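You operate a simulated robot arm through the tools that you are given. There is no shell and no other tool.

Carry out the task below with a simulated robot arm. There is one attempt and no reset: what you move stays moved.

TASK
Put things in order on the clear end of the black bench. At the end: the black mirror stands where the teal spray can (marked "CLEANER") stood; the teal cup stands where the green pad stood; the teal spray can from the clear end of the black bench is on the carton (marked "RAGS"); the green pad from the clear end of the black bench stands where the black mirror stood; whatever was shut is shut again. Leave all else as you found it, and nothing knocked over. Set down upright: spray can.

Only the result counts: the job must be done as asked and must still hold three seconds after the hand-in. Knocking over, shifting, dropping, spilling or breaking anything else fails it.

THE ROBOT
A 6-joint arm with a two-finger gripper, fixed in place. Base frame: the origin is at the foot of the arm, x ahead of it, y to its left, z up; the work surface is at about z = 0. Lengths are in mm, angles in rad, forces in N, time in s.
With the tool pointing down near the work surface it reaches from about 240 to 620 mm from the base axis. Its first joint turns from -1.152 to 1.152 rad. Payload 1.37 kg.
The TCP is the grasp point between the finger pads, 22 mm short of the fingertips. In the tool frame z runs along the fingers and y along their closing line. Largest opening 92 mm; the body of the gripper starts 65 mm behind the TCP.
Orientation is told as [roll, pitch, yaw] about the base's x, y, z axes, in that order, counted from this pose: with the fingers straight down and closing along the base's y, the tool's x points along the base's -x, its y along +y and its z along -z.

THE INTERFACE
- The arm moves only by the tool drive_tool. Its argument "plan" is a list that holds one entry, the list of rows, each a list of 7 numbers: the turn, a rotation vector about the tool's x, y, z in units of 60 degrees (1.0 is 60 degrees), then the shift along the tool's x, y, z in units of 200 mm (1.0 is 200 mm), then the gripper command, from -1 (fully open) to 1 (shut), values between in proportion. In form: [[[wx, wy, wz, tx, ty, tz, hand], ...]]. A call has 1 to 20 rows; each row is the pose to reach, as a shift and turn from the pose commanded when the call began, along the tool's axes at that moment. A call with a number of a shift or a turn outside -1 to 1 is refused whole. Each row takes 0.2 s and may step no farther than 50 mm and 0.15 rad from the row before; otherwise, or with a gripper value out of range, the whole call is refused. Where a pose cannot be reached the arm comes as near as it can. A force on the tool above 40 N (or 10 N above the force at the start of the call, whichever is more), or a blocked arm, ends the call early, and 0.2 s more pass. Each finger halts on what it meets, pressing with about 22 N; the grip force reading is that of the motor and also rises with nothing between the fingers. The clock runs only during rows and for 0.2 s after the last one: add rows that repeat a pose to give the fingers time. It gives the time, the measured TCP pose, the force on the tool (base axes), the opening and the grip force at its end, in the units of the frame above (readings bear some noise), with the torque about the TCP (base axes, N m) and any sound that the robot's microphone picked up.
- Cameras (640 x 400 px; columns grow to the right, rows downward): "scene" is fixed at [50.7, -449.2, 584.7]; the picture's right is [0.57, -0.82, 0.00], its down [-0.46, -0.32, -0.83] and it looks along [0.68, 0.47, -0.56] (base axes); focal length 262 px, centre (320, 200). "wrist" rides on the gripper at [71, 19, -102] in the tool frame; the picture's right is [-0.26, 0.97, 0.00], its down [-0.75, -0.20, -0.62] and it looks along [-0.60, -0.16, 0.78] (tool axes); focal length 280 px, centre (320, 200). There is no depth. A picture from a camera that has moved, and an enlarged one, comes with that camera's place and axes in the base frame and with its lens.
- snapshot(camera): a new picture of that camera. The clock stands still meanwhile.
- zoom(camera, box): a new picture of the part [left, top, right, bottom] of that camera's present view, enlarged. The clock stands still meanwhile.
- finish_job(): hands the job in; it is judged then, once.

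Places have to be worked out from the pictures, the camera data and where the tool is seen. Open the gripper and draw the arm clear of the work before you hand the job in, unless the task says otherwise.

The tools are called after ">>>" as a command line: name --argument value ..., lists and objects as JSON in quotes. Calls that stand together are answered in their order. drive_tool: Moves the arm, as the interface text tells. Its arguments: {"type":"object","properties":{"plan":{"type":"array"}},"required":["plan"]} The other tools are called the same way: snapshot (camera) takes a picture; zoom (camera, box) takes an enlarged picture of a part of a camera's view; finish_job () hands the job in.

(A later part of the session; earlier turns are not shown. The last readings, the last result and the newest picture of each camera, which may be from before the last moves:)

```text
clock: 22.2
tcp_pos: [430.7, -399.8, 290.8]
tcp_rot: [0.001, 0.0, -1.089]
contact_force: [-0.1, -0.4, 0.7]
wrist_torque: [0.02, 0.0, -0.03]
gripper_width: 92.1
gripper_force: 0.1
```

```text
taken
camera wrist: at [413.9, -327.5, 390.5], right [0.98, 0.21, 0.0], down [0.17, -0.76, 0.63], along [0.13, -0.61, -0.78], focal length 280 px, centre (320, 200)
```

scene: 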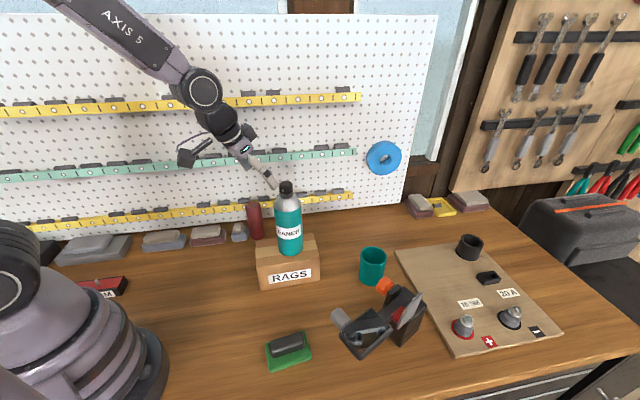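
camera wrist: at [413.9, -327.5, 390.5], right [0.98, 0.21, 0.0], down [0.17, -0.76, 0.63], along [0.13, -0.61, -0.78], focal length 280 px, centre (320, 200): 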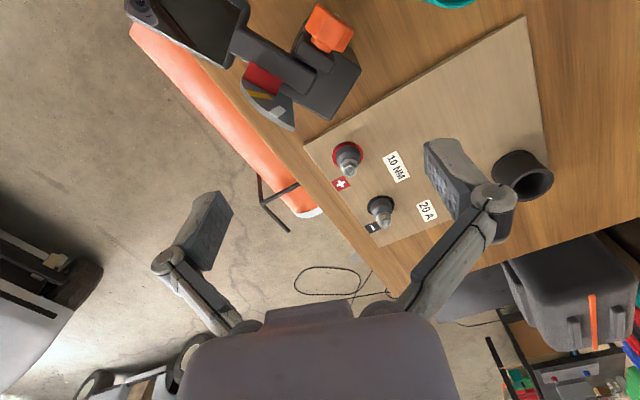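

Rotation is fine; I continue the second half and shift over the planned grip line at (438,-385), coming down to z 260.

>>> drive_tool --plan '[[[0, 0, 0.1275, 0.008, 0.011, 0.025, -1], [0, 0, 0.255, 0.0155, 0.022, 0.05, -1], [0, 0, 0.3825, 0.023, 0.0335, 0.075, -1], [0, 0, 0.51, 0.031, 0.045, 0.1, -1], [0, 0, 0.6375, 0.039, 0.056, 0.125, -1], [0, 0, 0.765, 0.0465, 0.067, 0.15, -1], [0, 0, 0.765, 0.0465, 0.067, 0.15, -1]]]'

>>> snapshot --camera "wrist"

>>> snapshot --camera "scene"

```text
clock: 23.8
tcp_pos: [436.5, -384.4, 260.1]
tcp_rot: [-0.002, -0.001, -1.89]
contact_force: [0.4, -0.6, 0.3]
wrist_torque: [0.01, -0.02, 0.03]
gripper_width: 92.0
gripper_force: 0.0
```

```text
taken
camera wrist: at [477.6, -323.5, 360.4], right [0.83, -0.55, 0.0], down [-0.43, -0.65, 0.62], along [-0.35, -0.52, -0.78], focal length 280 px, centre (320, 200)
```

wrist: 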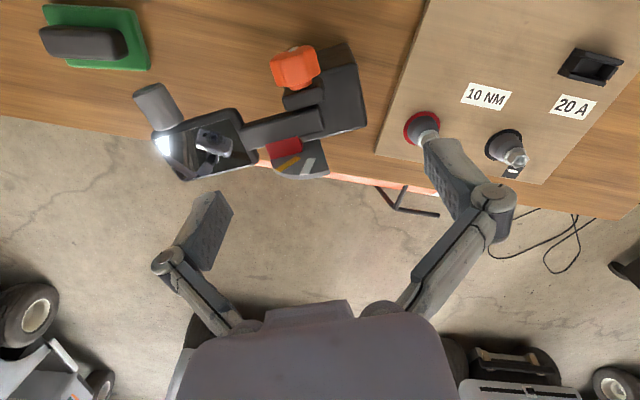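

```text
taken
```

scene: 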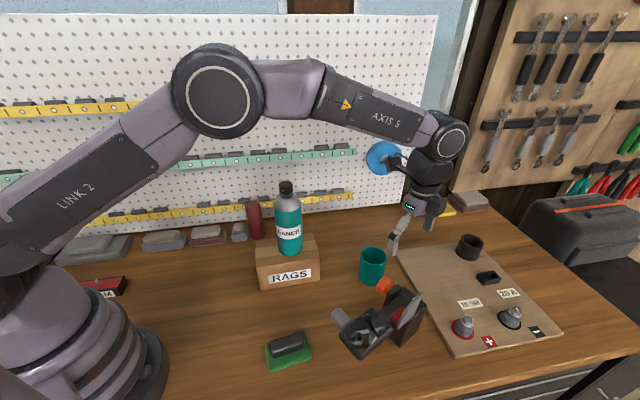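

This view from the +y side shows the knob, cheek bracket, arm and rear of the block clearly; I zoom in to compute clearances.

>>> zoom --camera "wrist" --box '[230, 30, 390, 190]'

>>> zoom --camera "wrist" --box '[120, 60, 280, 190]'

```text
2.50 times, centred on (310, 110) of wrist
camera zoom: at [477.6, -323.5, 360.4], right [0.83, -0.55, 0.0], down [-0.43, -0.65, 0.62], along [-0.35, -0.52, -0.78], focal length 701 px, centre (345, 425)
```

zoom: 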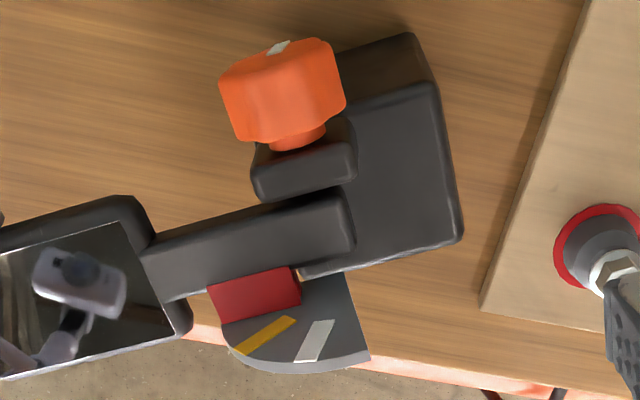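

```text
3.08 times, centred on (200, 125) of wrist
camera zoom: at [477.6, -323.5, 360.4], right [0.83, -0.55, 0.0], down [-0.43, -0.65, 0.62], along [-0.35, -0.52, -0.78], focal length 863 px, centre (689, 431)
```

zoom: 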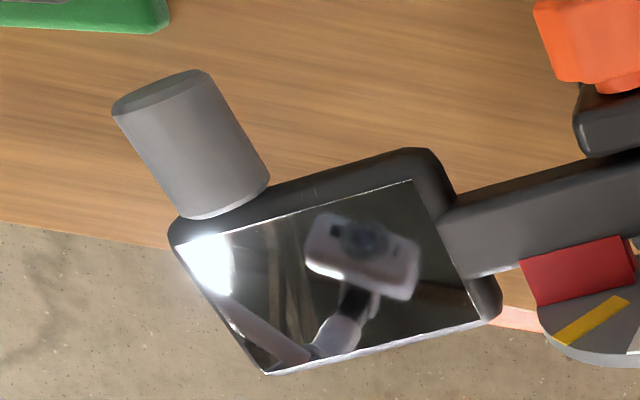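

The measured clearances work: the front finger can drop into the 43 mm gap between block and mirror, 4–5 mm outboard of the arm, and the rear finger has open space. I narrow the opening to about 80 mm and descend to z 160 first.

>>> drive_tool --plan '[[[0, 0, 0, 0, 0, 0.1, -0.74], [0, 0, 0, 0, 0, 0.2, -0.74], [0, 0, 0, 0, 0, 0.3, -0.74], [0, 0, 0, 0, 0, 0.4, -0.74], [0, 0, 0, 0, 0, 0.5, -0.74], [0, 0, 0, 0, 0, 0.5, -0.74]]]'

>>> snapshot --camera "wrist"

>>> zoom --camera "scene" --box '[310, 200, 450, 370]'

```text
clock: 25.2
tcp_pos: [437.8, -385.3, 160.1]
tcp_rot: [0.0, 0.001, -1.889]
contact_force: [0.2, 0.3, 0.8]
wrist_torque: [0.0, -0.01, 0.02]
gripper_width: 80.0
gripper_force: 0.1
```

```text
taken
camera wrist: at [477.9, -323.5, 260.9], right [0.83, -0.55, 0.0], down [-0.43, -0.65, 0.62], along [-0.34, -0.52, -0.78], focal length 280 px, centre (320, 200)
```

wrist: 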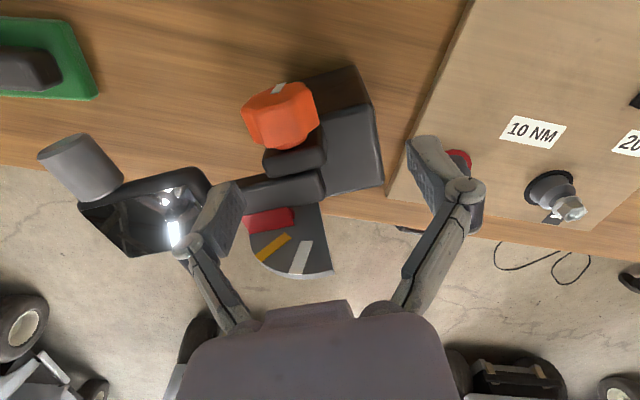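

```text
2.35 times, centred on (380, 285) of scene
camera zoom: at [50.7, -449.2, 584.7], right [0.57, -0.82, 0.0], down [-0.46, -0.32, -0.83], along [0.68, 0.47, -0.56], focal length 617 px, centre (179, 0)
```

zoom: 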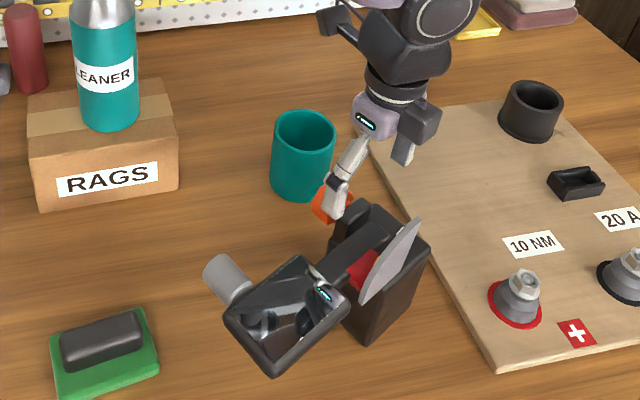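

Alignment reads (437.8,-385.3) as planned. I descend slowly to z 115, watching the force as the fingers pass the arm and mirror level.

>>> drive_tool --plan '[[[0, 0, 0, 0, 0, 0.06, -0.74], [0, 0, 0, 0, 0, 0.12, -0.74], [0, 0, 0, 0, 0, 0.18, -0.74], [0, 0, 0, 0, 0, 0.225, -0.74], [0, 0, 0, 0, 0, 0.225, -0.74]]]'

>>> snapshot --camera "wrist"

>>> zoom --camera "scene" --box '[310, 220, 450, 370]'

```text
clock: 26.4
tcp_pos: [436.9, -385.1, 115.1]
tcp_rot: [0.0, -0.001, -1.889]
contact_force: [0.0, 0.0, 0.4]
wrist_torque: [-0.01, -0.02, -0.02]
gripper_width: 80.0
gripper_force: 0.0
```

```text
taken
camera wrist: at [477.6, -323.4, 215.4], right [0.83, -0.55, 0.0], down [-0.43, -0.65, 0.62], along [-0.34, -0.52, -0.78], focal length 280 px, centre (320, 200)
```

wrist: 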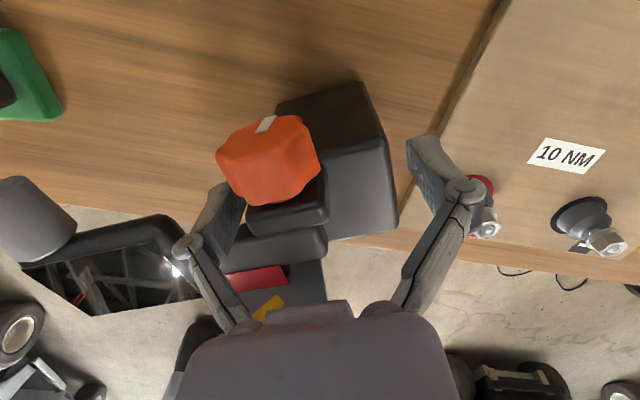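

```text
2.67 times, centred on (380, 295) of scene
camera zoom: at [50.7, -449.2, 584.7], right [0.57, -0.82, 0.0], down [-0.46, -0.32, -0.83], along [0.68, 0.47, -0.56], focal length 700 px, centre (160, -53)
```

zoom: 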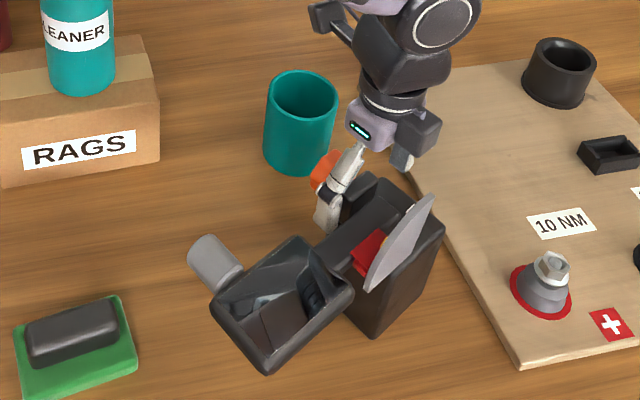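

No contact, and the front finger sits cleanly in the gap beside the knob. I continue down to z 72.

>>> drive_tool --plan '[[[0, 0, 0, 0, 0, 0.05, -0.74], [0, 0, 0, 0, 0, 0.1, -0.74], [0, 0, 0, 0, 0, 0.15, -0.74], [0, 0, 0, 0, 0, 0.19, -0.74], [0, 0, 0, 0, 0, 0.215, -0.74], [0, 0, 0, 0, 0, 0.215, -0.74]]]'

>>> snapshot --camera "wrist"

>>> zoom --camera "scene" --box '[310, 220, 450, 370]'

```text
clock: 27.5
tcp_pos: [438.5, -387.0, 83.5]
tcp_rot: [0.004, -0.005, -1.891]
contact_force: [-4.4, 3.7, 12.5]
wrist_torque: [0.04, 0.15, -0.07]
gripper_width: 87.9
gripper_force: 4.1
stopped in row 5: the force on the tool passed its limit at 50 N (the readings are from after the stop); the commanded pose is now the measured one
```

```text
taken
camera wrist: at [478.6, -325.0, 184.0], right [0.83, -0.55, 0.01], down [-0.43, -0.65, 0.63], along [-0.34, -0.53, -0.78], focal length 280 px, centre (320, 200)
```

wrist: 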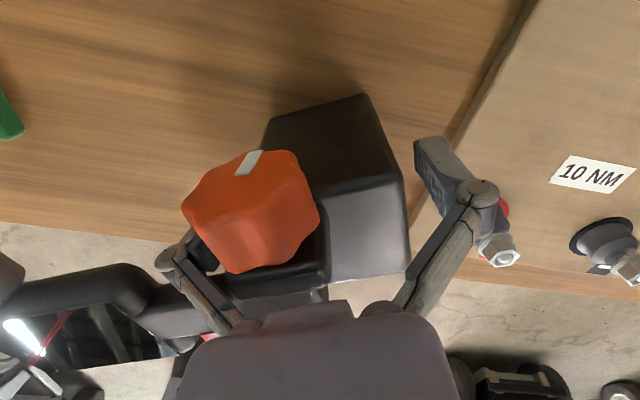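

```text
2.67 times, centred on (380, 295) of scene
camera zoom: at [50.7, -449.1, 584.8], right [0.57, -0.82, 0.0], down [-0.46, -0.32, -0.83], along [0.68, 0.47, -0.56], focal length 700 px, centre (160, -53)
```

zoom: 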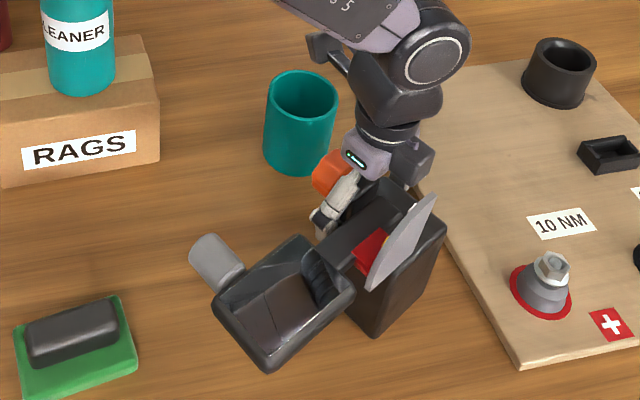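

The front finger's link touched the clamp bracket (width was forced to 87.9), and nothing appears to have shifted. I back straight up and will instead use a side-to-side grip on the clear rear part of the block.

>>> drive_tool --plan '[[[0, 0, 0, 0, 0, -0.04, -0.9], [0, 0, 0, 0, 0, -0.1, -0.9], [0, 0, 0, 0, 0, -0.2, -0.9], [0, 0, 0, 0, 0, -0.35, -0.9], [0, 0, 0, 0, 0, -0.55, -1], [0, 0, 0, 0, 0, -0.75, -1], [0, 0, 0, 0, 0, -0.75, -1]]]'

>>> snapshot --camera "wrist"

>>> zoom --camera "scene" --box '[320, 260, 440, 370]'

```text
clock: 29.1
tcp_pos: [438.2, -386.5, 232.1]
tcp_rot: [0.003, -0.003, -1.89]
contact_force: [0.8, -0.1, 0.5]
wrist_torque: [0.0, 0.0, -0.03]
gripper_width: 92.1
gripper_force: 0.0
```

```text
taken
camera wrist: at [477.9, -324.1, 332.9], right [0.83, -0.55, 0.0], down [-0.43, -0.65, 0.63], along [-0.34, -0.52, -0.78], focal length 280 px, centre (320, 200)
```

wrist: 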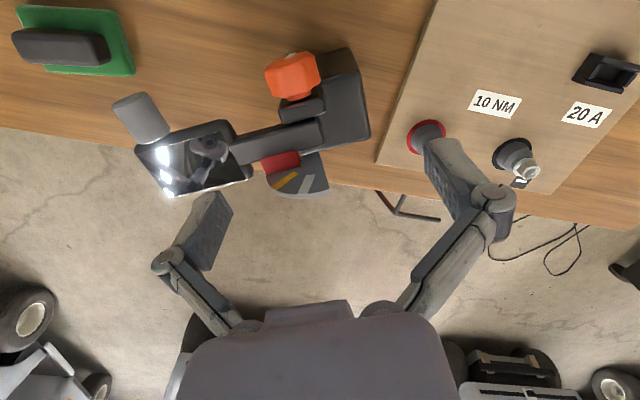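

```text
3.64 times, centred on (380, 315) of scene
camera zoom: at [50.7, -449.2, 584.7], right [0.57, -0.82, 0.0], down [-0.46, -0.32, -0.83], along [0.68, 0.47, -0.56], focal length 954 px, centre (102, -218)
```

zoom: 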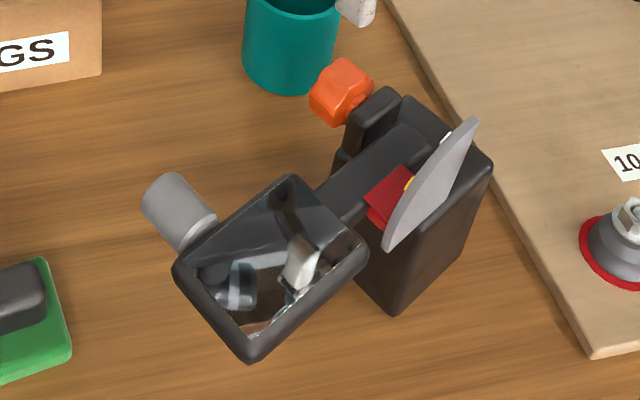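

The stand is within 1 mm of where it was. Before the side grip I'll test unloaded that the can's old spot is reachable with the yaw I need there (about +115°), so I rotate and travel toward it at a safe height.

>>> drive_tool --plan '[[[0, 0, -0.125, 0.0634, 0.0197, -0.03, -1], [0, 0, -0.25, 0.1269, 0.0394, -0.06, -1], [0, 0, -0.375, 0.1903, 0.0591, -0.09, -1], [0, 0, -0.5, 0.2538, 0.0788, -0.12, -1], [0, 0, -0.625, 0.3172, 0.0984, -0.15, -1], [0, 0, -0.75, 0.3806, 0.1181, -0.18, -1], [0, 0, -0.875, 0.4441, 0.1378, -0.21, -1], [0, 0, -1.0, 0.5075, 0.1575, -0.24, -1], [0, 0, -1.0, 0.5075, 0.1575, -0.24, -1]]]'

```text
clock: 31.1
tcp_pos: [500.3, -298.8, 280.3]
tcp_rot: [0.0, -0.005, -0.839]
contact_force: [0.9, 0.3, -0.4]
wrist_torque: [-0.03, -0.04, -0.01]
gripper_width: 92.0
gripper_force: 0.1
```

Rotation is proceeding normally. I continue toward the spot with another 60°.

>>> drive_tool --plan '[[[0, 0, -0.125, 0.014, 0.0629, 0, -1], [0, 0, -0.25, 0.028, 0.1259, 0, -1], [0, 0, -0.375, 0.042, 0.1888, 0, -1], [0, 0, -0.5, 0.056, 0.2518, 0, -1], [0, 0, -0.625, 0.07, 0.3147, 0, -1], [0, 0, -0.75, 0.084, 0.3776, 0, -1], [0, 0, -0.875, 0.098, 0.4406, 0, -1], [0, 0, -1.0, 0.112, 0.5035, 0, -1], [0, 0, -1.0, 0.112, 0.5035, 0, -1]]]'

```text
clock: 33.1
tcp_pos: [559.4, -215.4, 278.0]
tcp_rot: [-0.003, -0.002, 0.208]
contact_force: [0.3, 0.6, -0.1]
wrist_torque: [-0.03, -0.02, 0.04]
gripper_width: 92.0
gripper_force: 0.0
```

Now the third stage: to above the can's old spot with yaw reaching about 72°.

>>> drive_tool --plan '[[[0, 0, -0.125, -0.0384, 0.0471, 0.0175, -1], [0, 0, -0.25, -0.0769, 0.0941, 0.035, -1], [0, 0, -0.375, -0.1153, 0.1412, 0.0525, -1], [0, 0, -0.5, -0.1538, 0.1883, 0.07, -1], [0, 0, -0.625, -0.1922, 0.2353, 0.0875, -1], [0, 0, -0.75, -0.2306, 0.2824, 0.105, -1], [0, 0, -0.875, -0.2691, 0.3294, 0.1225, -1], [0, 0, -1.0, -0.3075, 0.3765, 0.14, -1], [0, 0, -1.0, -0.3075, 0.3765, 0.14, -1]]]'

>>> snapshot --camera "scene"

```text
clock: 35.1
tcp_pos: [604.2, -129.7, 251.5]
tcp_rot: [-0.002, 0.003, 1.255]
contact_force: [-0.5, -0.1, -0.8]
wrist_torque: [0.0, -0.03, 0.01]
gripper_width: 92.0
gripper_force: 0.1
```

```text
taken
```

scene: 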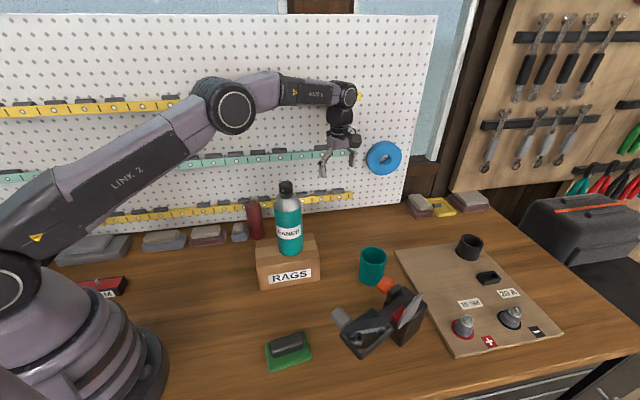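

Yaw 72° is fine there. I finish the test: turn to 115° and lower toward z 75 with the fingers partly closed.

>>> drive_tool --plan '[[[0, 0, -0.09, 0, 0, 0.08, -0.5], [0, 0, -0.18, 0, 0, 0.18, -0.5], [0, 0, -0.27, 0, 0, 0.28, -0.5], [0, 0, -0.36, 0, 0, 0.38, -0.5], [0, 0, -0.45, 0, 0, 0.48, -0.5], [0, 0, -0.54, 0, 0, 0.58, -0.5], [0, 0, -0.63, 0, 0, 0.68, -0.5], [0, 0, -0.72, 0, 0, 0.78, -0.5], [0, 0, -0.72, 0, 0, 0.88, -0.5], [0, 0, -0.72, 0, 0, 0.88, -0.5]]]'

>>> snapshot --camera "scene"

>>> snapshot --camera "wrist"

```text
clock: 37.3
tcp_pos: [606.0, -130.4, 74.7]
tcp_rot: [-0.001, 0.005, 2.007]
contact_force: [-0.2, -0.8, -0.2]
wrist_torque: [-0.01, -0.02, -0.01]
gripper_width: 69.2
gripper_force: 0.1
```

```text
taken
```

scene: 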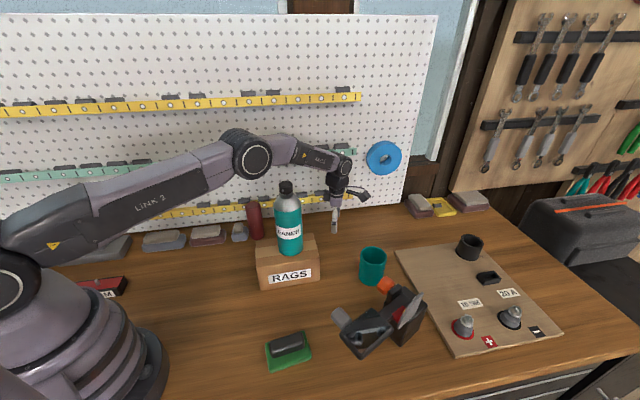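

```text
taken
camera wrist: at [617.4, -201.6, 175.8], right [-0.99, -0.17, 0.0], down [-0.14, 0.77, 0.62], along [-0.1, 0.61, -0.78], focal length 280 px, centre (320, 200)
```

wrist: 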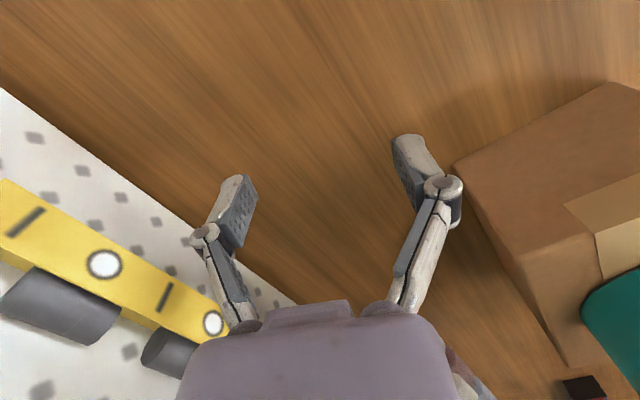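

The spot is reachable at yaw 115° down to z 75 with no contact, so the side grip plan works. I go back up and return toward the stand, rotating to yaw -18°.

>>> drive_tool --plan '[[[0, 0, 0, 0, 0, -0.125, -0.5], [0, 0, 0.125, 0, 0, -0.25, -0.5], [0, 0, 0.25, 0, 0, -0.375, -0.7], [0, 0, 0.375, 0, 0, -0.5, -0.8], [0, 0, 0.5, 0, 0, -0.625, -1], [0, 0, 0.625, 0, 0, -0.75, -1], [0, 0, 0.75, 0, 0, -0.875, -1], [0, 0, 0.875, 0, 0, -1.0, -1], [0, 0, 1.0, 0, 0, -1.0, -1], [0, 0, 1.0, 0, 0, -1.0, -1]]]'

```text
clock: 39.5
tcp_pos: [604.9, -129.3, 274.9]
tcp_rot: [-0.005, 0.002, 0.956]
contact_force: [0.3, -0.4, 0.8]
wrist_torque: [0.04, 0.0, 0.0]
gripper_width: 92.1
gripper_force: 0.0
```

I continue toward the stand, another 60° back.

>>> drive_tool --plan '[[[0, 0, 0.125, 0.0901, -0.0139, 0, -1], [0, 0, 0.25, 0.1803, -0.0279, 0, -1], [0, 0, 0.375, 0.2704, -0.0418, 0, -1], [0, 0, 0.5, 0.3605, -0.0558, 0, -1], [0, 0, 0.625, 0.4506, -0.0697, 0, -1], [0, 0, 0.75, 0.5408, -0.0836, 0, -1], [0, 0, 0.875, 0.6309, -0.0976, 0, -1], [0, 0, 1.0, 0.721, -0.1115, 0, -1], [0, 0, 1.0, 0.721, -0.1115, 0, -1]]]'

```text
clock: 41.5
tcp_pos: [539.5, -261.0, 276.6]
tcp_rot: [-0.004, -0.004, -0.09]
contact_force: [0.4, 0.2, 0.4]
wrist_torque: [0.0, -0.01, -0.01]
gripper_width: 92.1
gripper_force: 0.0
```

Now the last leg to above the rear part of the block at (451,-415), yaw -17.7°.

>>> drive_tool --plan '[[[0, 0, 0.0417, 0.0742, -0.1614, 0.0166, -1], [0, 0, 0.0833, 0.1484, -0.3228, 0.0332, -1], [0, 0, 0.125, 0.2226, -0.4842, 0.0498, -1], [0, 0, 0.1667, 0.2968, -0.6456, 0.0664, -1], [0, 0, 0.2083, 0.371, -0.807, 0.083, -1], [0, 0, 0.2083, 0.371, -0.807, 0.083, -1]]]'

>>> snapshot --camera "wrist"

>>> zoom --camera "wrist" --box '[230, 0, 400, 130]'

```text
clock: 42.9
tcp_pos: [452.0, -414.1, 260.6]
tcp_rot: [-0.001, -0.005, -0.305]
contact_force: [0.0, -0.3, -0.3]
wrist_torque: [-0.05, 0.01, 0.0]
gripper_width: 91.9
gripper_force: 0.0
```

```text
taken
camera wrist: at [389.5, -374.1, 360.4], right [0.54, 0.84, 0.0], down [0.65, -0.42, 0.63], along [0.53, -0.34, -0.78], focal length 280 px, centre (320, 200)
```

wrist: 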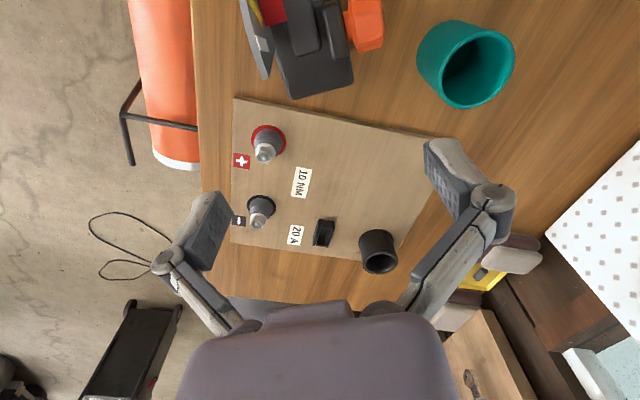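

```text
3.08 times, centred on (315, 65) of wrist
camera zoom: at [389.5, -374.1, 360.4], right [0.54, 0.84, 0.0], down [0.65, -0.42, 0.63], along [0.53, -0.34, -0.78], focal length 863 px, centre (335, 615)
```

zoom: 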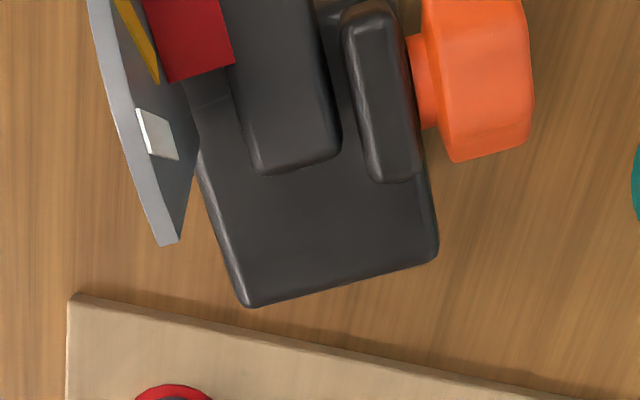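

The rear corners measure (452.5,-446.3) and (471.3,-389.7), so the block is centred at (430.6,-408) and the TCP is right over the rear grip line. I descend with the fingers wide open to z 125 first.

>>> drive_tool --plan '[[[0, 0, 0, 0, 0, 0.12, -1], [0, 0, 0, 0, 0, 0.24, -1], [0, 0, 0, 0, 0, 0.36, -1], [0, 0, 0, 0, 0, 0.48, -1], [0, 0, 0, 0, 0, 0.58, -1], [0, 0, 0, 0, 0, 0.675, -1], [0, 0, 0, 0, 0, 0.675, -1]]]'

>>> snapshot --camera "wrist"

>>> zoom --camera "scene" --box '[310, 220, 450, 370]'

```text
clock: 44.5
tcp_pos: [453.1, -414.1, 124.1]
tcp_rot: [-0.002, -0.004, -0.307]
contact_force: [0.1, 0.0, 0.2]
wrist_torque: [-0.01, 0.04, 0.02]
gripper_width: 92.3
gripper_force: 0.1
```

```text
taken
camera wrist: at [390.8, -374.2, 224.7], right [0.54, 0.84, 0.0], down [0.65, -0.42, 0.63], along [0.53, -0.34, -0.78], focal length 280 px, centre (320, 200)
```

wrist: 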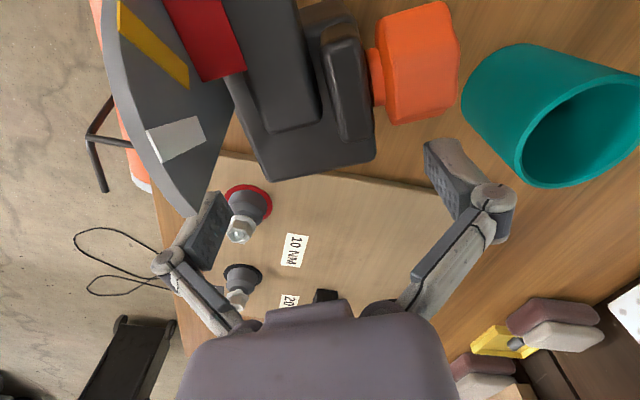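

```text
2.67 times, centred on (380, 295) of scene
camera zoom: at [50.7, -449.2, 584.7], right [0.57, -0.82, 0.0], down [-0.46, -0.32, -0.83], along [0.68, 0.47, -0.56], focal length 700 px, centre (160, -53)
```

zoom: 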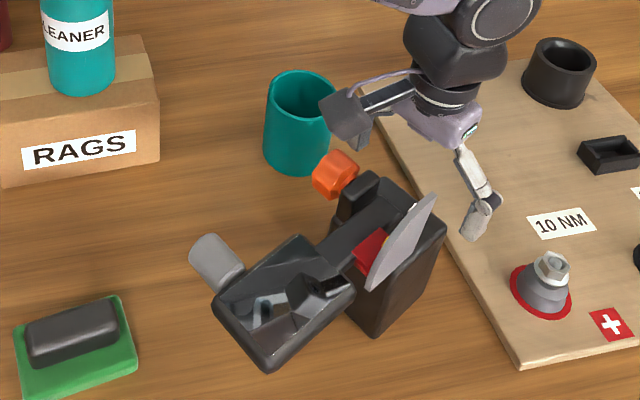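

No contact and everything is clear of the fin, knob and arm. I continue down to z 66, bringing the pads onto the block's side faces.

>>> drive_tool --plan '[[[0, 0, 0, 0, 0, 0.07, -1], [0, 0, 0, 0, 0, 0.14, -1], [0, 0, 0, 0, 0, 0.2, -1], [0, 0, 0, 0, 0, 0.25, -1], [0, 0, 0, 0, 0, 0.29, -1], [0, 0, 0, 0, 0, 0.29, -1]]]'

>>> snapshot --camera "wrist"

>>> zoom --camera "scene" --box '[310, 220, 450, 370]'

```text
clock: 45.9
tcp_pos: [453.4, -415.4, 65.9]
tcp_rot: [-0.002, -0.002, -0.304]
contact_force: [1.1, 0.4, -1.4]
wrist_torque: [0.01, 0.0, 0.01]
gripper_width: 92.0
gripper_force: 0.1
```

```text
taken
camera wrist: at [390.5, -374.6, 166.4], right [0.54, 0.84, 0.0], down [0.65, -0.42, 0.63], along [0.53, -0.34, -0.78], focal length 280 px, centre (320, 200)
```

wrist: 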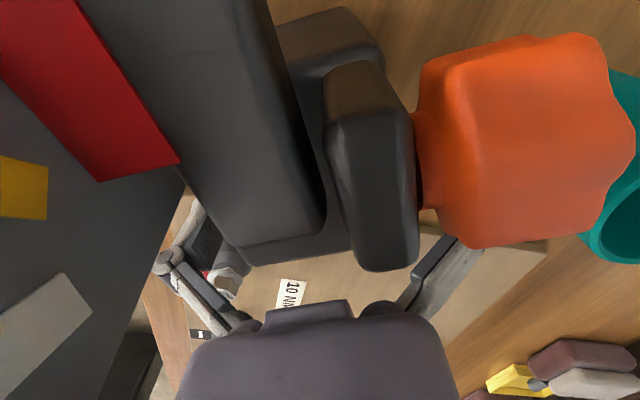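

```text
2.67 times, centred on (380, 295) of scene
camera zoom: at [50.7, -449.2, 584.7], right [0.57, -0.82, 0.0], down [-0.46, -0.32, -0.83], along [0.68, 0.47, -0.56], focal length 700 px, centre (160, -53)
```

zoom: 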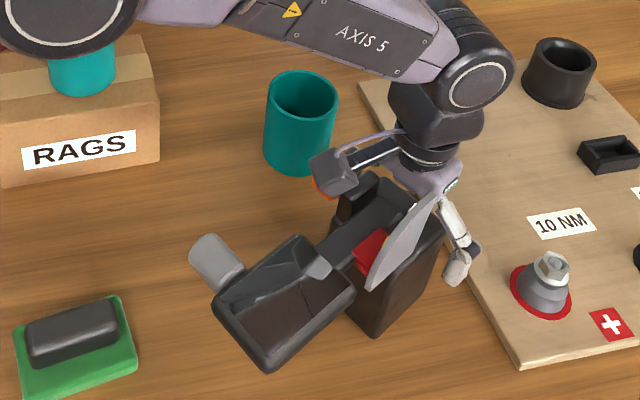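

At z 66 with zero contact force, and the pads straddle the block symmetrically. I close the gripper.

>>> drive_tool --plan '[[[0, 0, 0, 0, 0, 0, -0.4], [0, 0, 0, 0, 0, 0, 0.2], [0, 0, 0, 0, 0, 0, 0.7], [0, 0, 0, 0, 0, 0, 1], [0, 0, 0, 0, 0, 0, 1], [0, 0, 0, 0, 0, 0, 1]]]'

>>> zoom --camera "scene" --box '[310, 220, 450, 370]'

```text
clock: 47.3
tcp_pos: [453.7, -415.7, 65.8]
tcp_rot: [-0.005, -0.005, -0.307]
contact_force: [-0.9, -4.6, 6.5]
wrist_torque: [-0.3, 0.0, 0.04]
gripper_width: 63.9
gripper_force: 22.1
```

```text
2.67 times, centred on (380, 295) of scene
camera zoom: at [50.7, -449.2, 584.7], right [0.57, -0.82, 0.0], down [-0.46, -0.32, -0.83], along [0.68, 0.47, -0.56], focal length 700 px, centre (160, -53)
```

zoom: 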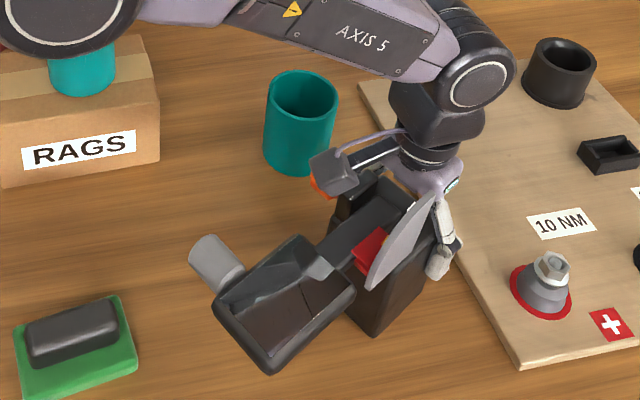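

Held at 63.9 mm with 22 N. I lift only 10 mm at first to judge the weight and any sag.

>>> drive_tool --plan '[[[0, 0, 0, 0, 0, -0.02, 1], [0, 0, 0, 0, 0, -0.04, 1], [0, 0, 0, 0, 0, -0.06, 1], [0, 0, 0, 0, 0, -0.06, 1], [0, 0, 0, 0, 0, -0.06, 1]]]'

>>> zoom --camera "scene" --box '[310, 220, 450, 370]'

>>> snapshot --camera "wrist"

```text
clock: 48.5
tcp_pos: [452.3, -414.3, 78.8]
tcp_rot: [0.0, -0.003, -0.308]
contact_force: [0.1, 0.3, -5.4]
wrist_torque: [-0.11, -0.19, 0.03]
gripper_width: 63.8
gripper_force: 21.9
```

```text
2.67 times, centred on (380, 295) of scene
camera zoom: at [50.8, -449.2, 584.7], right [0.57, -0.82, 0.0], down [-0.46, -0.32, -0.83], along [0.68, 0.47, -0.56], focal length 700 px, centre (160, -53)
```

zoom: 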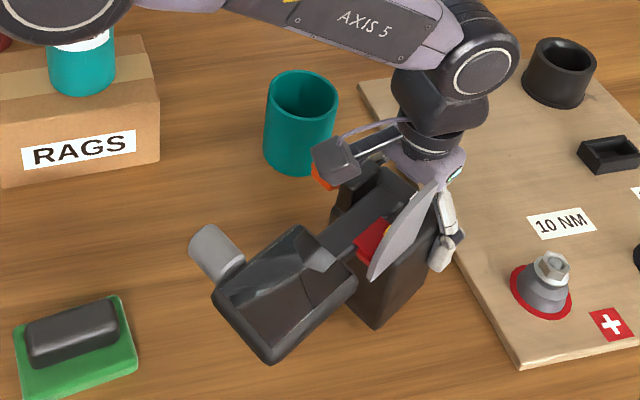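

```text
taken
camera wrist: at [390.6, -374.5, 178.5], right [0.54, 0.84, 0.0], down [0.65, -0.42, 0.63], along [0.53, -0.34, -0.78], focal length 280 px, centre (320, 200)
```

wrist: 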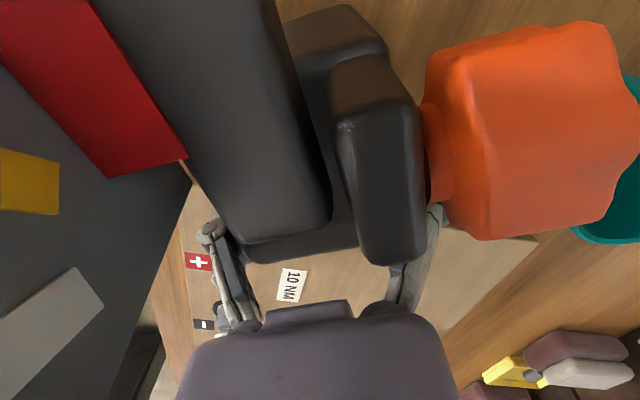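

Load is about 5.4 N with the centre of mass roughly 40 mm forward of the grip, and the sag is slight. I lift another 40 mm and watch whether the sag grows.

>>> drive_tool --plan '[[[0, 0, 0, 0, 0, -0.04, 1], [0, 0, 0, 0, 0, -0.08, 1], [0, 0, 0, 0, 0, -0.12, 1], [0, 0, 0, 0, 0, -0.16, 1], [0, 0, 0, 0, 0, -0.2, 1], [0, 0, 0, 0, 0, -0.2, 1], [0, 0, 0, 0, 0, -0.2, 1]]]'

>>> zoom --camera "scene" --box '[310, 200, 450, 370]'

>>> snapshot --camera "wrist"

```text
clock: 50.1
tcp_pos: [453.1, -414.7, 118.2]
tcp_rot: [0.001, -0.001, -0.308]
contact_force: [0.2, 0.4, -5.7]
wrist_torque: [-0.1, -0.15, -0.03]
gripper_width: 63.9
gripper_force: 21.8
```

```text
2.35 times, centred on (380, 285) of scene
camera zoom: at [50.8, -449.2, 584.7], right [0.57, -0.82, 0.0], down [-0.46, -0.32, -0.83], along [0.68, 0.47, -0.56], focal length 617 px, centre (179, 0)
```

zoom: 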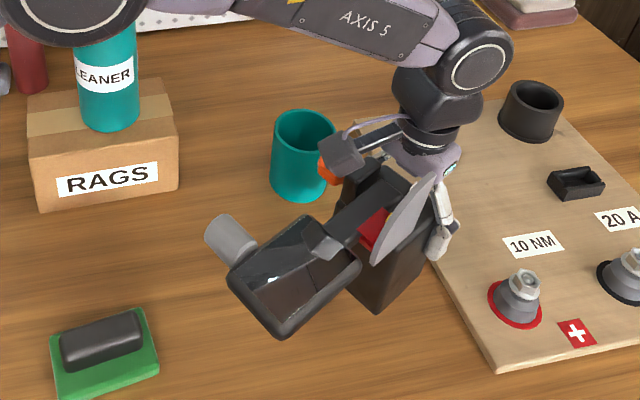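

```text
taken
camera wrist: at [390.1, -374.4, 218.7], right [0.54, 0.84, 0.0], down [0.65, -0.42, 0.63], along [0.53, -0.34, -0.78], focal length 280 px, centre (320, 200)
```

wrist: 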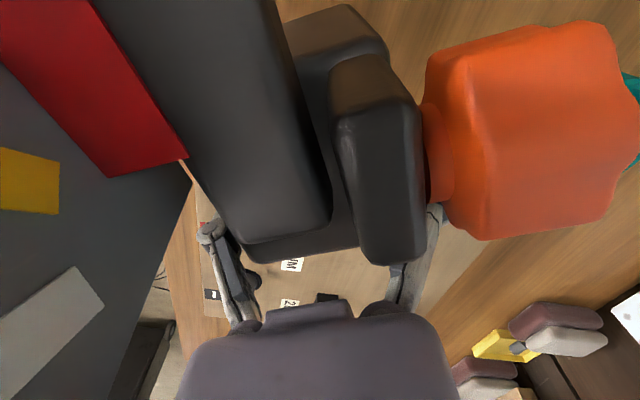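

The grip is stable: the stand looks the same in the hand at z 79 and z 118, with about 2° nose-down sag. I raise it to z 190 slowly and begin turning it toward the target yaw.

>>> drive_tool --plan '[[[0, 0, 0, 0, 0, -0.04, 1], [0, 0, 0, 0, 0, -0.09, 1], [0, 0, 0, 0, 0, -0.14, 1], [0, 0, 0, 0, 0, -0.19, 1], [0, 0, 0, 0, 0, -0.24, 1], [0, 0, 0, 0, 0, -0.29, 1], [0, 0, 0, 0, 0, -0.33, 1], [0, 0, -0.02, 0, 0, -0.36, 1], [0, 0, -0.06, 0, 0, -0.36, 1], [0, 0, -0.12, 0, 0, -0.36, 1], [0, 0, -0.19, 0, 0, -0.36, 1], [0, 0, -0.26, 0, 0, -0.36, 1], [0, 0, -0.33, 0, 0, -0.36, 1], [0, 0, -0.4, 0, 0, -0.36, 1], [0, 0, -0.47, 0, 0, -0.36, 1], [0, 0, -0.54, 0, 0, -0.36, 1], [0, 0, -0.61, 0, 0, -0.36, 1], [0, 0, -0.67, 0, 0, -0.36, 1], [0, 0, -0.7, 0, 0, -0.36, 1], [0, 0, -0.7, 0, 0, -0.36, 1]]]'

>>> snapshot --camera "wrist"

>>> snapshot --camera "scene"

```text
clock: 54.3
tcp_pos: [451.9, -414.1, 190.5]
tcp_rot: [-0.004, -0.002, 0.427]
contact_force: [-0.7, 0.1, -6.3]
wrist_torque: [0.08, -0.18, -0.02]
gripper_width: 63.7
gripper_force: 22.0
```

```text
taken
camera wrist: at [379.5, -426.0, 290.7], right [-0.16, 0.99, 0.0], down [0.77, 0.13, 0.63], along [0.62, 0.1, -0.78], focal length 280 px, centre (320, 200)
```

wrist: 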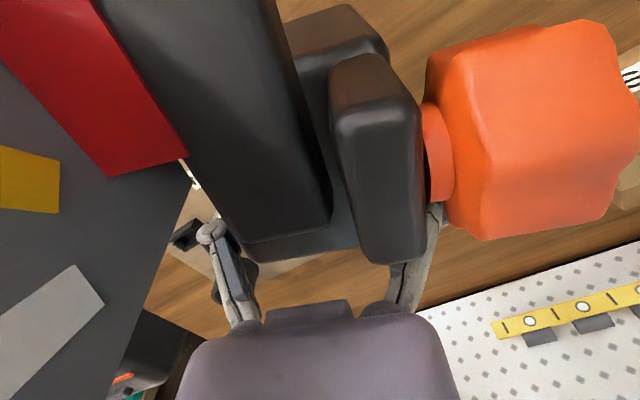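

```text
taken
```

scene: 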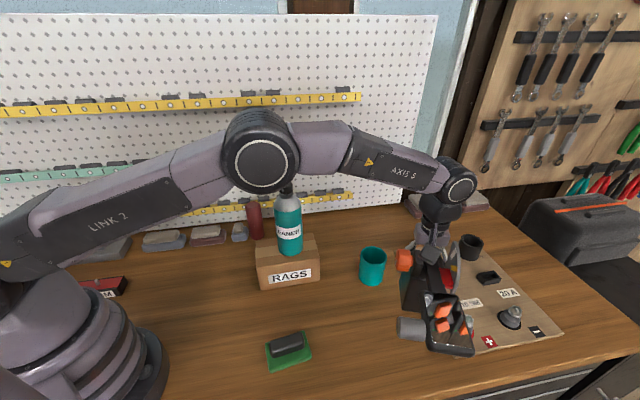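

The stand is steady in the grip. I carry it toward the can's old spot, turning a further 40°, keeping its base at about z 124, above everything on the way.

>>> drive_tool --plan '[[[0, 0, -0.013, -0.014, 0.0095, 0, 1], [0, 0, -0.04, -0.042, 0.0284, 0, 1], [0, 0, -0.08, -0.0839, 0.0567, 0, 1], [0, 0, -0.12, -0.1258, 0.0851, 0, 1], [0, 0, -0.16, -0.1678, 0.1134, 0, 1], [0, 0, -0.2, -0.2097, 0.1418, 0, 1], [0, 0, -0.24, -0.2516, 0.1701, 0, 1], [0, 0, -0.28, -0.2936, 0.1985, 0, 1], [0, 0, -0.32, -0.3355, 0.2268, 0, 1], [0, 0, -0.36, -0.3775, 0.2552, 0, 1], [0, 0, -0.4, -0.4194, 0.2835, 0, 1], [0, 0, -0.44, -0.4613, 0.3119, 0, 1], [0, 0, -0.48, -0.5033, 0.3402, 0, 1], [0, 0, -0.52, -0.5452, 0.3686, 0, 1], [0, 0, -0.56, -0.5872, 0.3969, 0, 1], [0, 0, -0.6, -0.6291, 0.4253, 0, 1], [0, 0, -0.64, -0.671, 0.4536, 0, 1], [0, 0, -0.66, -0.692, 0.4678, 0, 1], [0, 0, -0.667, -0.699, 0.4725, 0, 1], [0, 0, -0.667, -0.699, 0.4725, 0, 1]]]'

>>> snapshot --camera "scene"

>>> snapshot --camera "wrist"

```text
clock: 58.5
tcp_pos: [540.5, -269.7, 191.6]
tcp_rot: [-0.003, -0.001, 1.125]
contact_force: [-0.3, 0.2, -5.8]
wrist_torque: [0.19, -0.07, -0.02]
gripper_width: 63.8
gripper_force: 21.8
```

```text
taken
```

scene: 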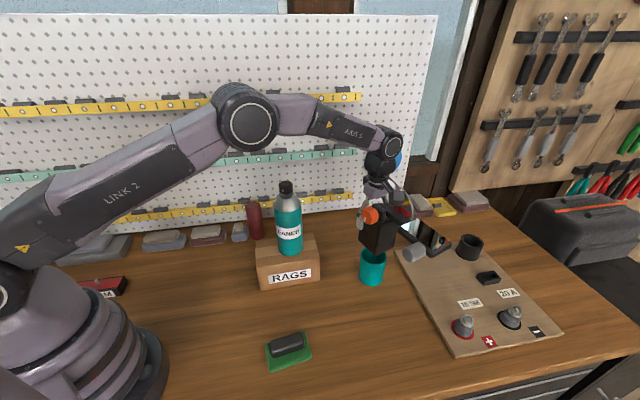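

```text
taken
camera wrist: at [492.1, -325.5, 290.8], right [-0.76, 0.65, 0.0], down [0.51, 0.59, 0.62], along [0.41, 0.47, -0.78], focal length 280 px, centre (320, 200)
```

wrist: 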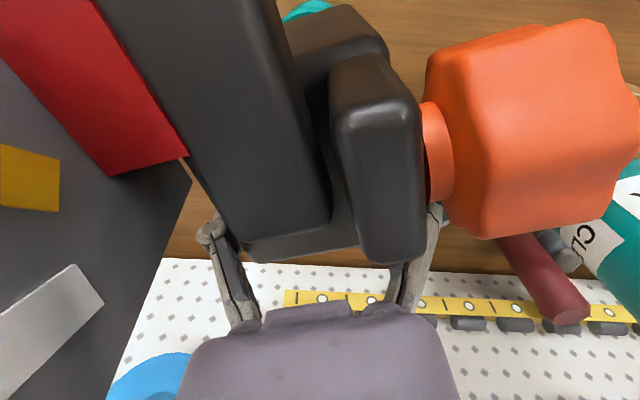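

Stable again. Now the last horizontal leg: TCP to (603,-127) with yaw 115°, which puts the block centre over the can's old spot (613,-148).

>>> drive_tool --plan '[[[0, 0, -0.017, -0.0156, 0.0005, 0, 1], [0, 0, -0.05, -0.0467, 0.0014, 0, 1], [0, 0, -0.1, -0.0934, 0.0028, 0, 1], [0, 0, -0.15, -0.1401, 0.0042, 0, 1], [0, 0, -0.2, -0.1868, 0.0056, 0, 1], [0, 0, -0.25, -0.2335, 0.007, 0, 1], [0, 0, -0.3, -0.2802, 0.0084, 0, 1], [0, 0, -0.35, -0.327, 0.0099, 0, 1], [0, 0, -0.4, -0.3737, 0.0113, 0, 1], [0, 0, -0.45, -0.4204, 0.0127, 0, 1], [0, 0, -0.5, -0.4671, 0.0141, 0, 1], [0, 0, -0.55, -0.5138, 0.0155, 0, 1], [0, 0, -0.6, -0.5605, 0.0169, 0, 1], [0, 0, -0.65, -0.6072, 0.0183, 0, 1], [0, 0, -0.7, -0.6539, 0.0197, 0, 1], [0, 0, -0.75, -0.7006, 0.0211, 0, 1], [0, 0, -0.8, -0.74, 0.0224, 0, 1], [0, 0, -0.83, -0.768, 0.0232, 0, 1], [0, 0, -0.842, -0.7785, 0.0235, 0, 1], [0, 0, -0.842, -0.7785, 0.0235, 0, 1]]]'

>>> snapshot --camera "scene"

>>> snapshot --camera "wrist"

>>> zoom --camera "scene" --box '[300, 130, 460, 260]'

```text
clock: 62.7
tcp_pos: [602.6, -127.4, 190.8]
tcp_rot: [-0.003, 0.005, 2.008]
contact_force: [-1.0, 0.2, -6.6]
wrist_torque: [0.16, 0.06, -0.02]
gripper_width: 63.8
gripper_force: 21.7
```

```text
taken
```

scene: 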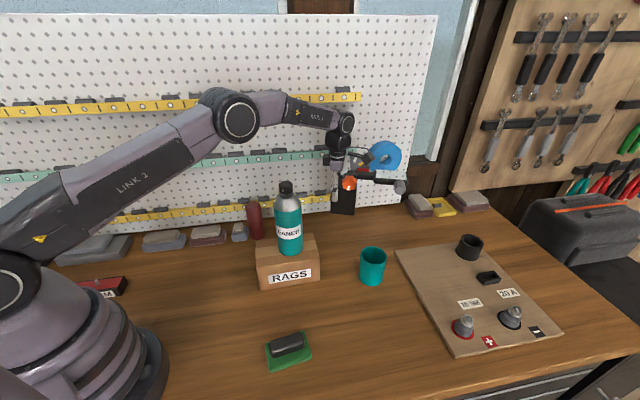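

```text
taken
camera wrist: at [615.6, -199.7, 290.9], right [-0.99, -0.17, 0.0], down [-0.14, 0.77, 0.62], along [-0.1, 0.61, -0.78], focal length 280 px, centre (320, 200)
```

wrist: 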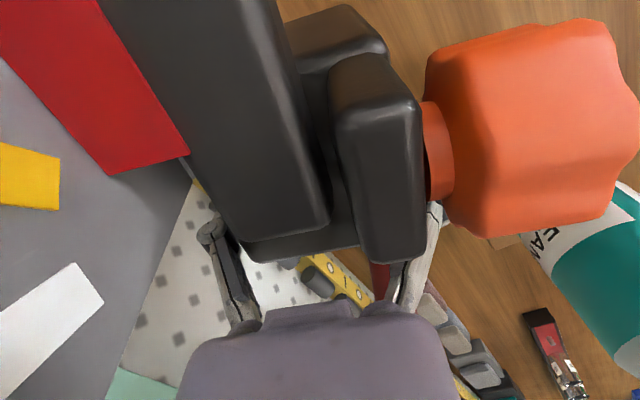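

```text
3.08 times, centred on (380, 195) of scene
camera zoom: at [50.8, -449.2, 584.7], right [0.57, -0.82, 0.0], down [-0.46, -0.32, -0.83], along [0.68, 0.47, -0.56], focal length 807 px, centre (135, 215)
```

zoom: 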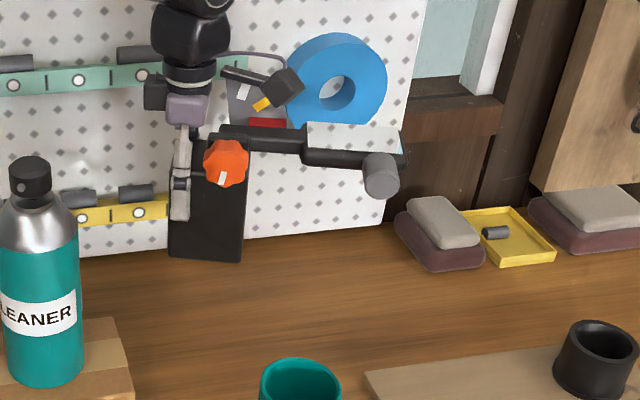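

The stand hangs above the target spot. I zoom in closely on the block's base edge to measure how level it is before lowering.

>>> zoom --camera "scene" --box '[325, 160, 385, 225]'

>>> zoom --camera "scene" --box '[330, 190, 375, 225]'

```text
6.15 times, centred on (355, 192) of scene
camera zoom: at [50.8, -449.2, 584.7], right [0.57, -0.82, 0.0], down [-0.46, -0.32, -0.83], along [0.68, 0.47, -0.56], focal length 1615 px, centre (105, 246)
```

zoom: 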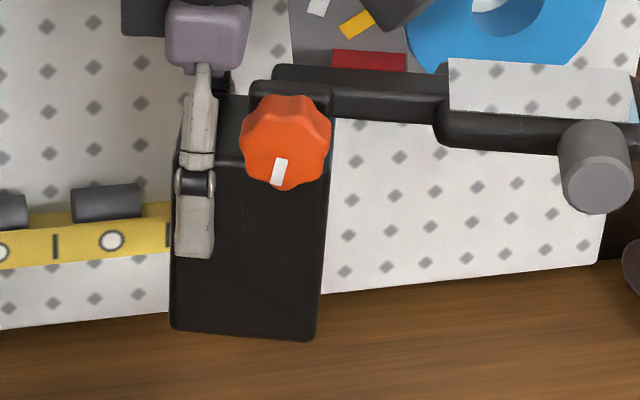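

```text
11.43 times, centred on (352, 208) of scene
camera zoom: at [50.8, -449.2, 584.7], right [0.57, -0.82, 0.0], down [-0.46, -0.32, -0.83], along [0.68, 0.47, -0.56], focal length 2999 px, centre (-51, 114)
```

zoom: 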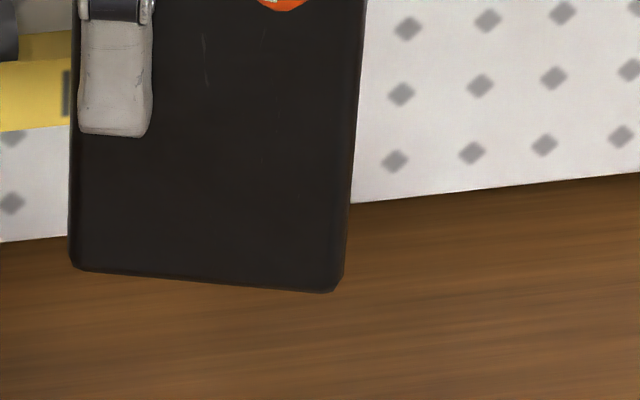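

The block hangs level to within about 0.5°. Comparing its image position with the can's original image gives a small correction of about (+1.8,-1.4) mm; I apply it and lower to TCP z 82.

>>> drive_tool --plan '[[[0, 0, 0, 0.002, -0.001, 0.03, 1], [0, 0, 0, 0.004, -0.002, 0.08, 1], [0, 0, 0, 0.006, -0.003, 0.14, 1], [0, 0, 0, 0.008, -0.004, 0.2, 1], [0, 0, 0, 0.0102, -0.0052, 0.26, 1], [0, 0, 0, 0.0102, -0.0052, 0.32, 1], [0, 0, 0, 0.0102, -0.0052, 0.38, 1], [0, 0, 0, 0.0102, -0.0052, 0.44, 1], [0, 0, 0, 0.0102, -0.0052, 0.49, 1], [0, 0, 0, 0.0102, -0.0052, 0.525, 1], [0, 0, 0, 0.0102, -0.0052, 0.545, 1], [0, 0, 0, 0.0102, -0.0052, 0.545, 1]]]'

>>> zoom --camera "scene" --box '[310, 175, 390, 255]'

>>> snapshot --camera "wrist"

```text
clock: 65.3
tcp_pos: [605.5, -129.8, 80.1]
tcp_rot: [-0.002, 0.006, 2.008]
contact_force: [0.1, -0.1, -5.5]
wrist_torque: [0.23, 0.06, 0.02]
gripper_width: 63.9
gripper_force: 21.7
```

```text
5.00 times, centred on (350, 215) of scene
camera zoom: at [50.8, -449.2, 584.7], right [0.57, -0.82, 0.0], down [-0.46, -0.32, -0.83], along [0.68, 0.47, -0.56], focal length 1312 px, centre (170, 125)
```

zoom: 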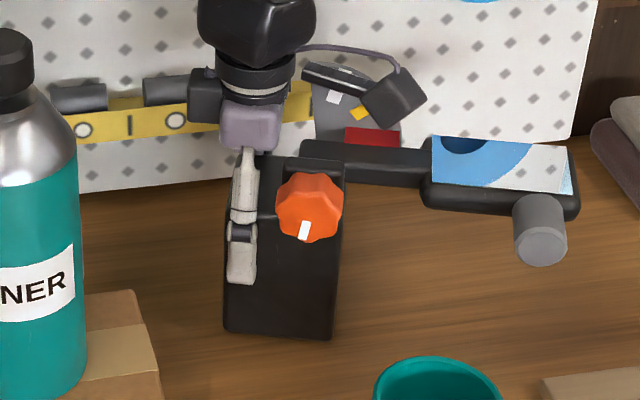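

```text
taken
camera wrist: at [617.4, -201.7, 182.1], right [-0.99, -0.17, 0.0], down [-0.14, 0.77, 0.62], along [-0.1, 0.61, -0.78], focal length 280 px, centre (320, 200)
```

wrist: 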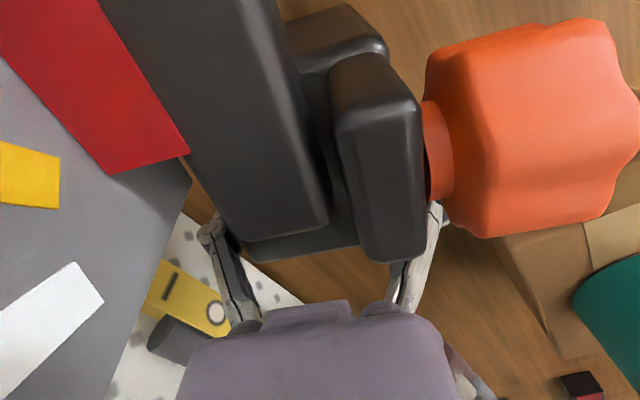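

The block is centred within about 2 mm of the can's old image position. I lower 11 mm, then creep to contact.

>>> drive_tool --plan '[[[0, 0, 0, 0, 0, 0.015, 1], [0, 0, 0, 0, 0, 0.03, 1], [0, 0, 0, 0, 0, 0.045, 1], [0, 0, 0, 0, 0, 0.055, 1], [0, 0, 0, 0, 0, 0.055, 1]]]'

```text
clock: 66.5
tcp_pos: [604.5, -129.6, 70.1]
tcp_rot: [-0.001, 0.004, 2.008]
contact_force: [-0.7, -0.5, -6.3]
wrist_torque: [0.21, 0.06, -0.02]
gripper_width: 64.0
gripper_force: 22.4
```

No contact yet (still -6 N hanging load). I creep down 3 mm more.

>>> drive_tool --plan '[[[0, 0, 0, 0, 0, 0.005, 1], [0, 0, 0, 0, 0, 0.01, 1], [0, 0, 0, 0, 0, 0.015, 1], [0, 0, 0, 0, 0, 0.015, 1]]]'

```text
clock: 67.5
tcp_pos: [605.4, -130.8, 67.8]
tcp_rot: [-0.001, 0.005, 2.008]
contact_force: [-0.1, 0.3, -6.4]
wrist_torque: [0.2, 0.08, -0.03]
gripper_width: 63.9
gripper_force: 22.4
```

>>> drive_tool --plan '[[[0, 0, 0, 0, 0, 0.005, 1], [0, 0, 0, 0, 0, 0.01, 1], [0, 0, 0, 0, 0, 0.01, 1]]]'

```text
clock: 68.3
tcp_pos: [605.4, -131.2, 65.8]
tcp_rot: [-0.004, 0.007, 2.006]
contact_force: [-9.2, 0.1, 15.0]
wrist_torque: [0.0, 0.25, -0.01]
gripper_width: 64.1
gripper_force: 22.2
```

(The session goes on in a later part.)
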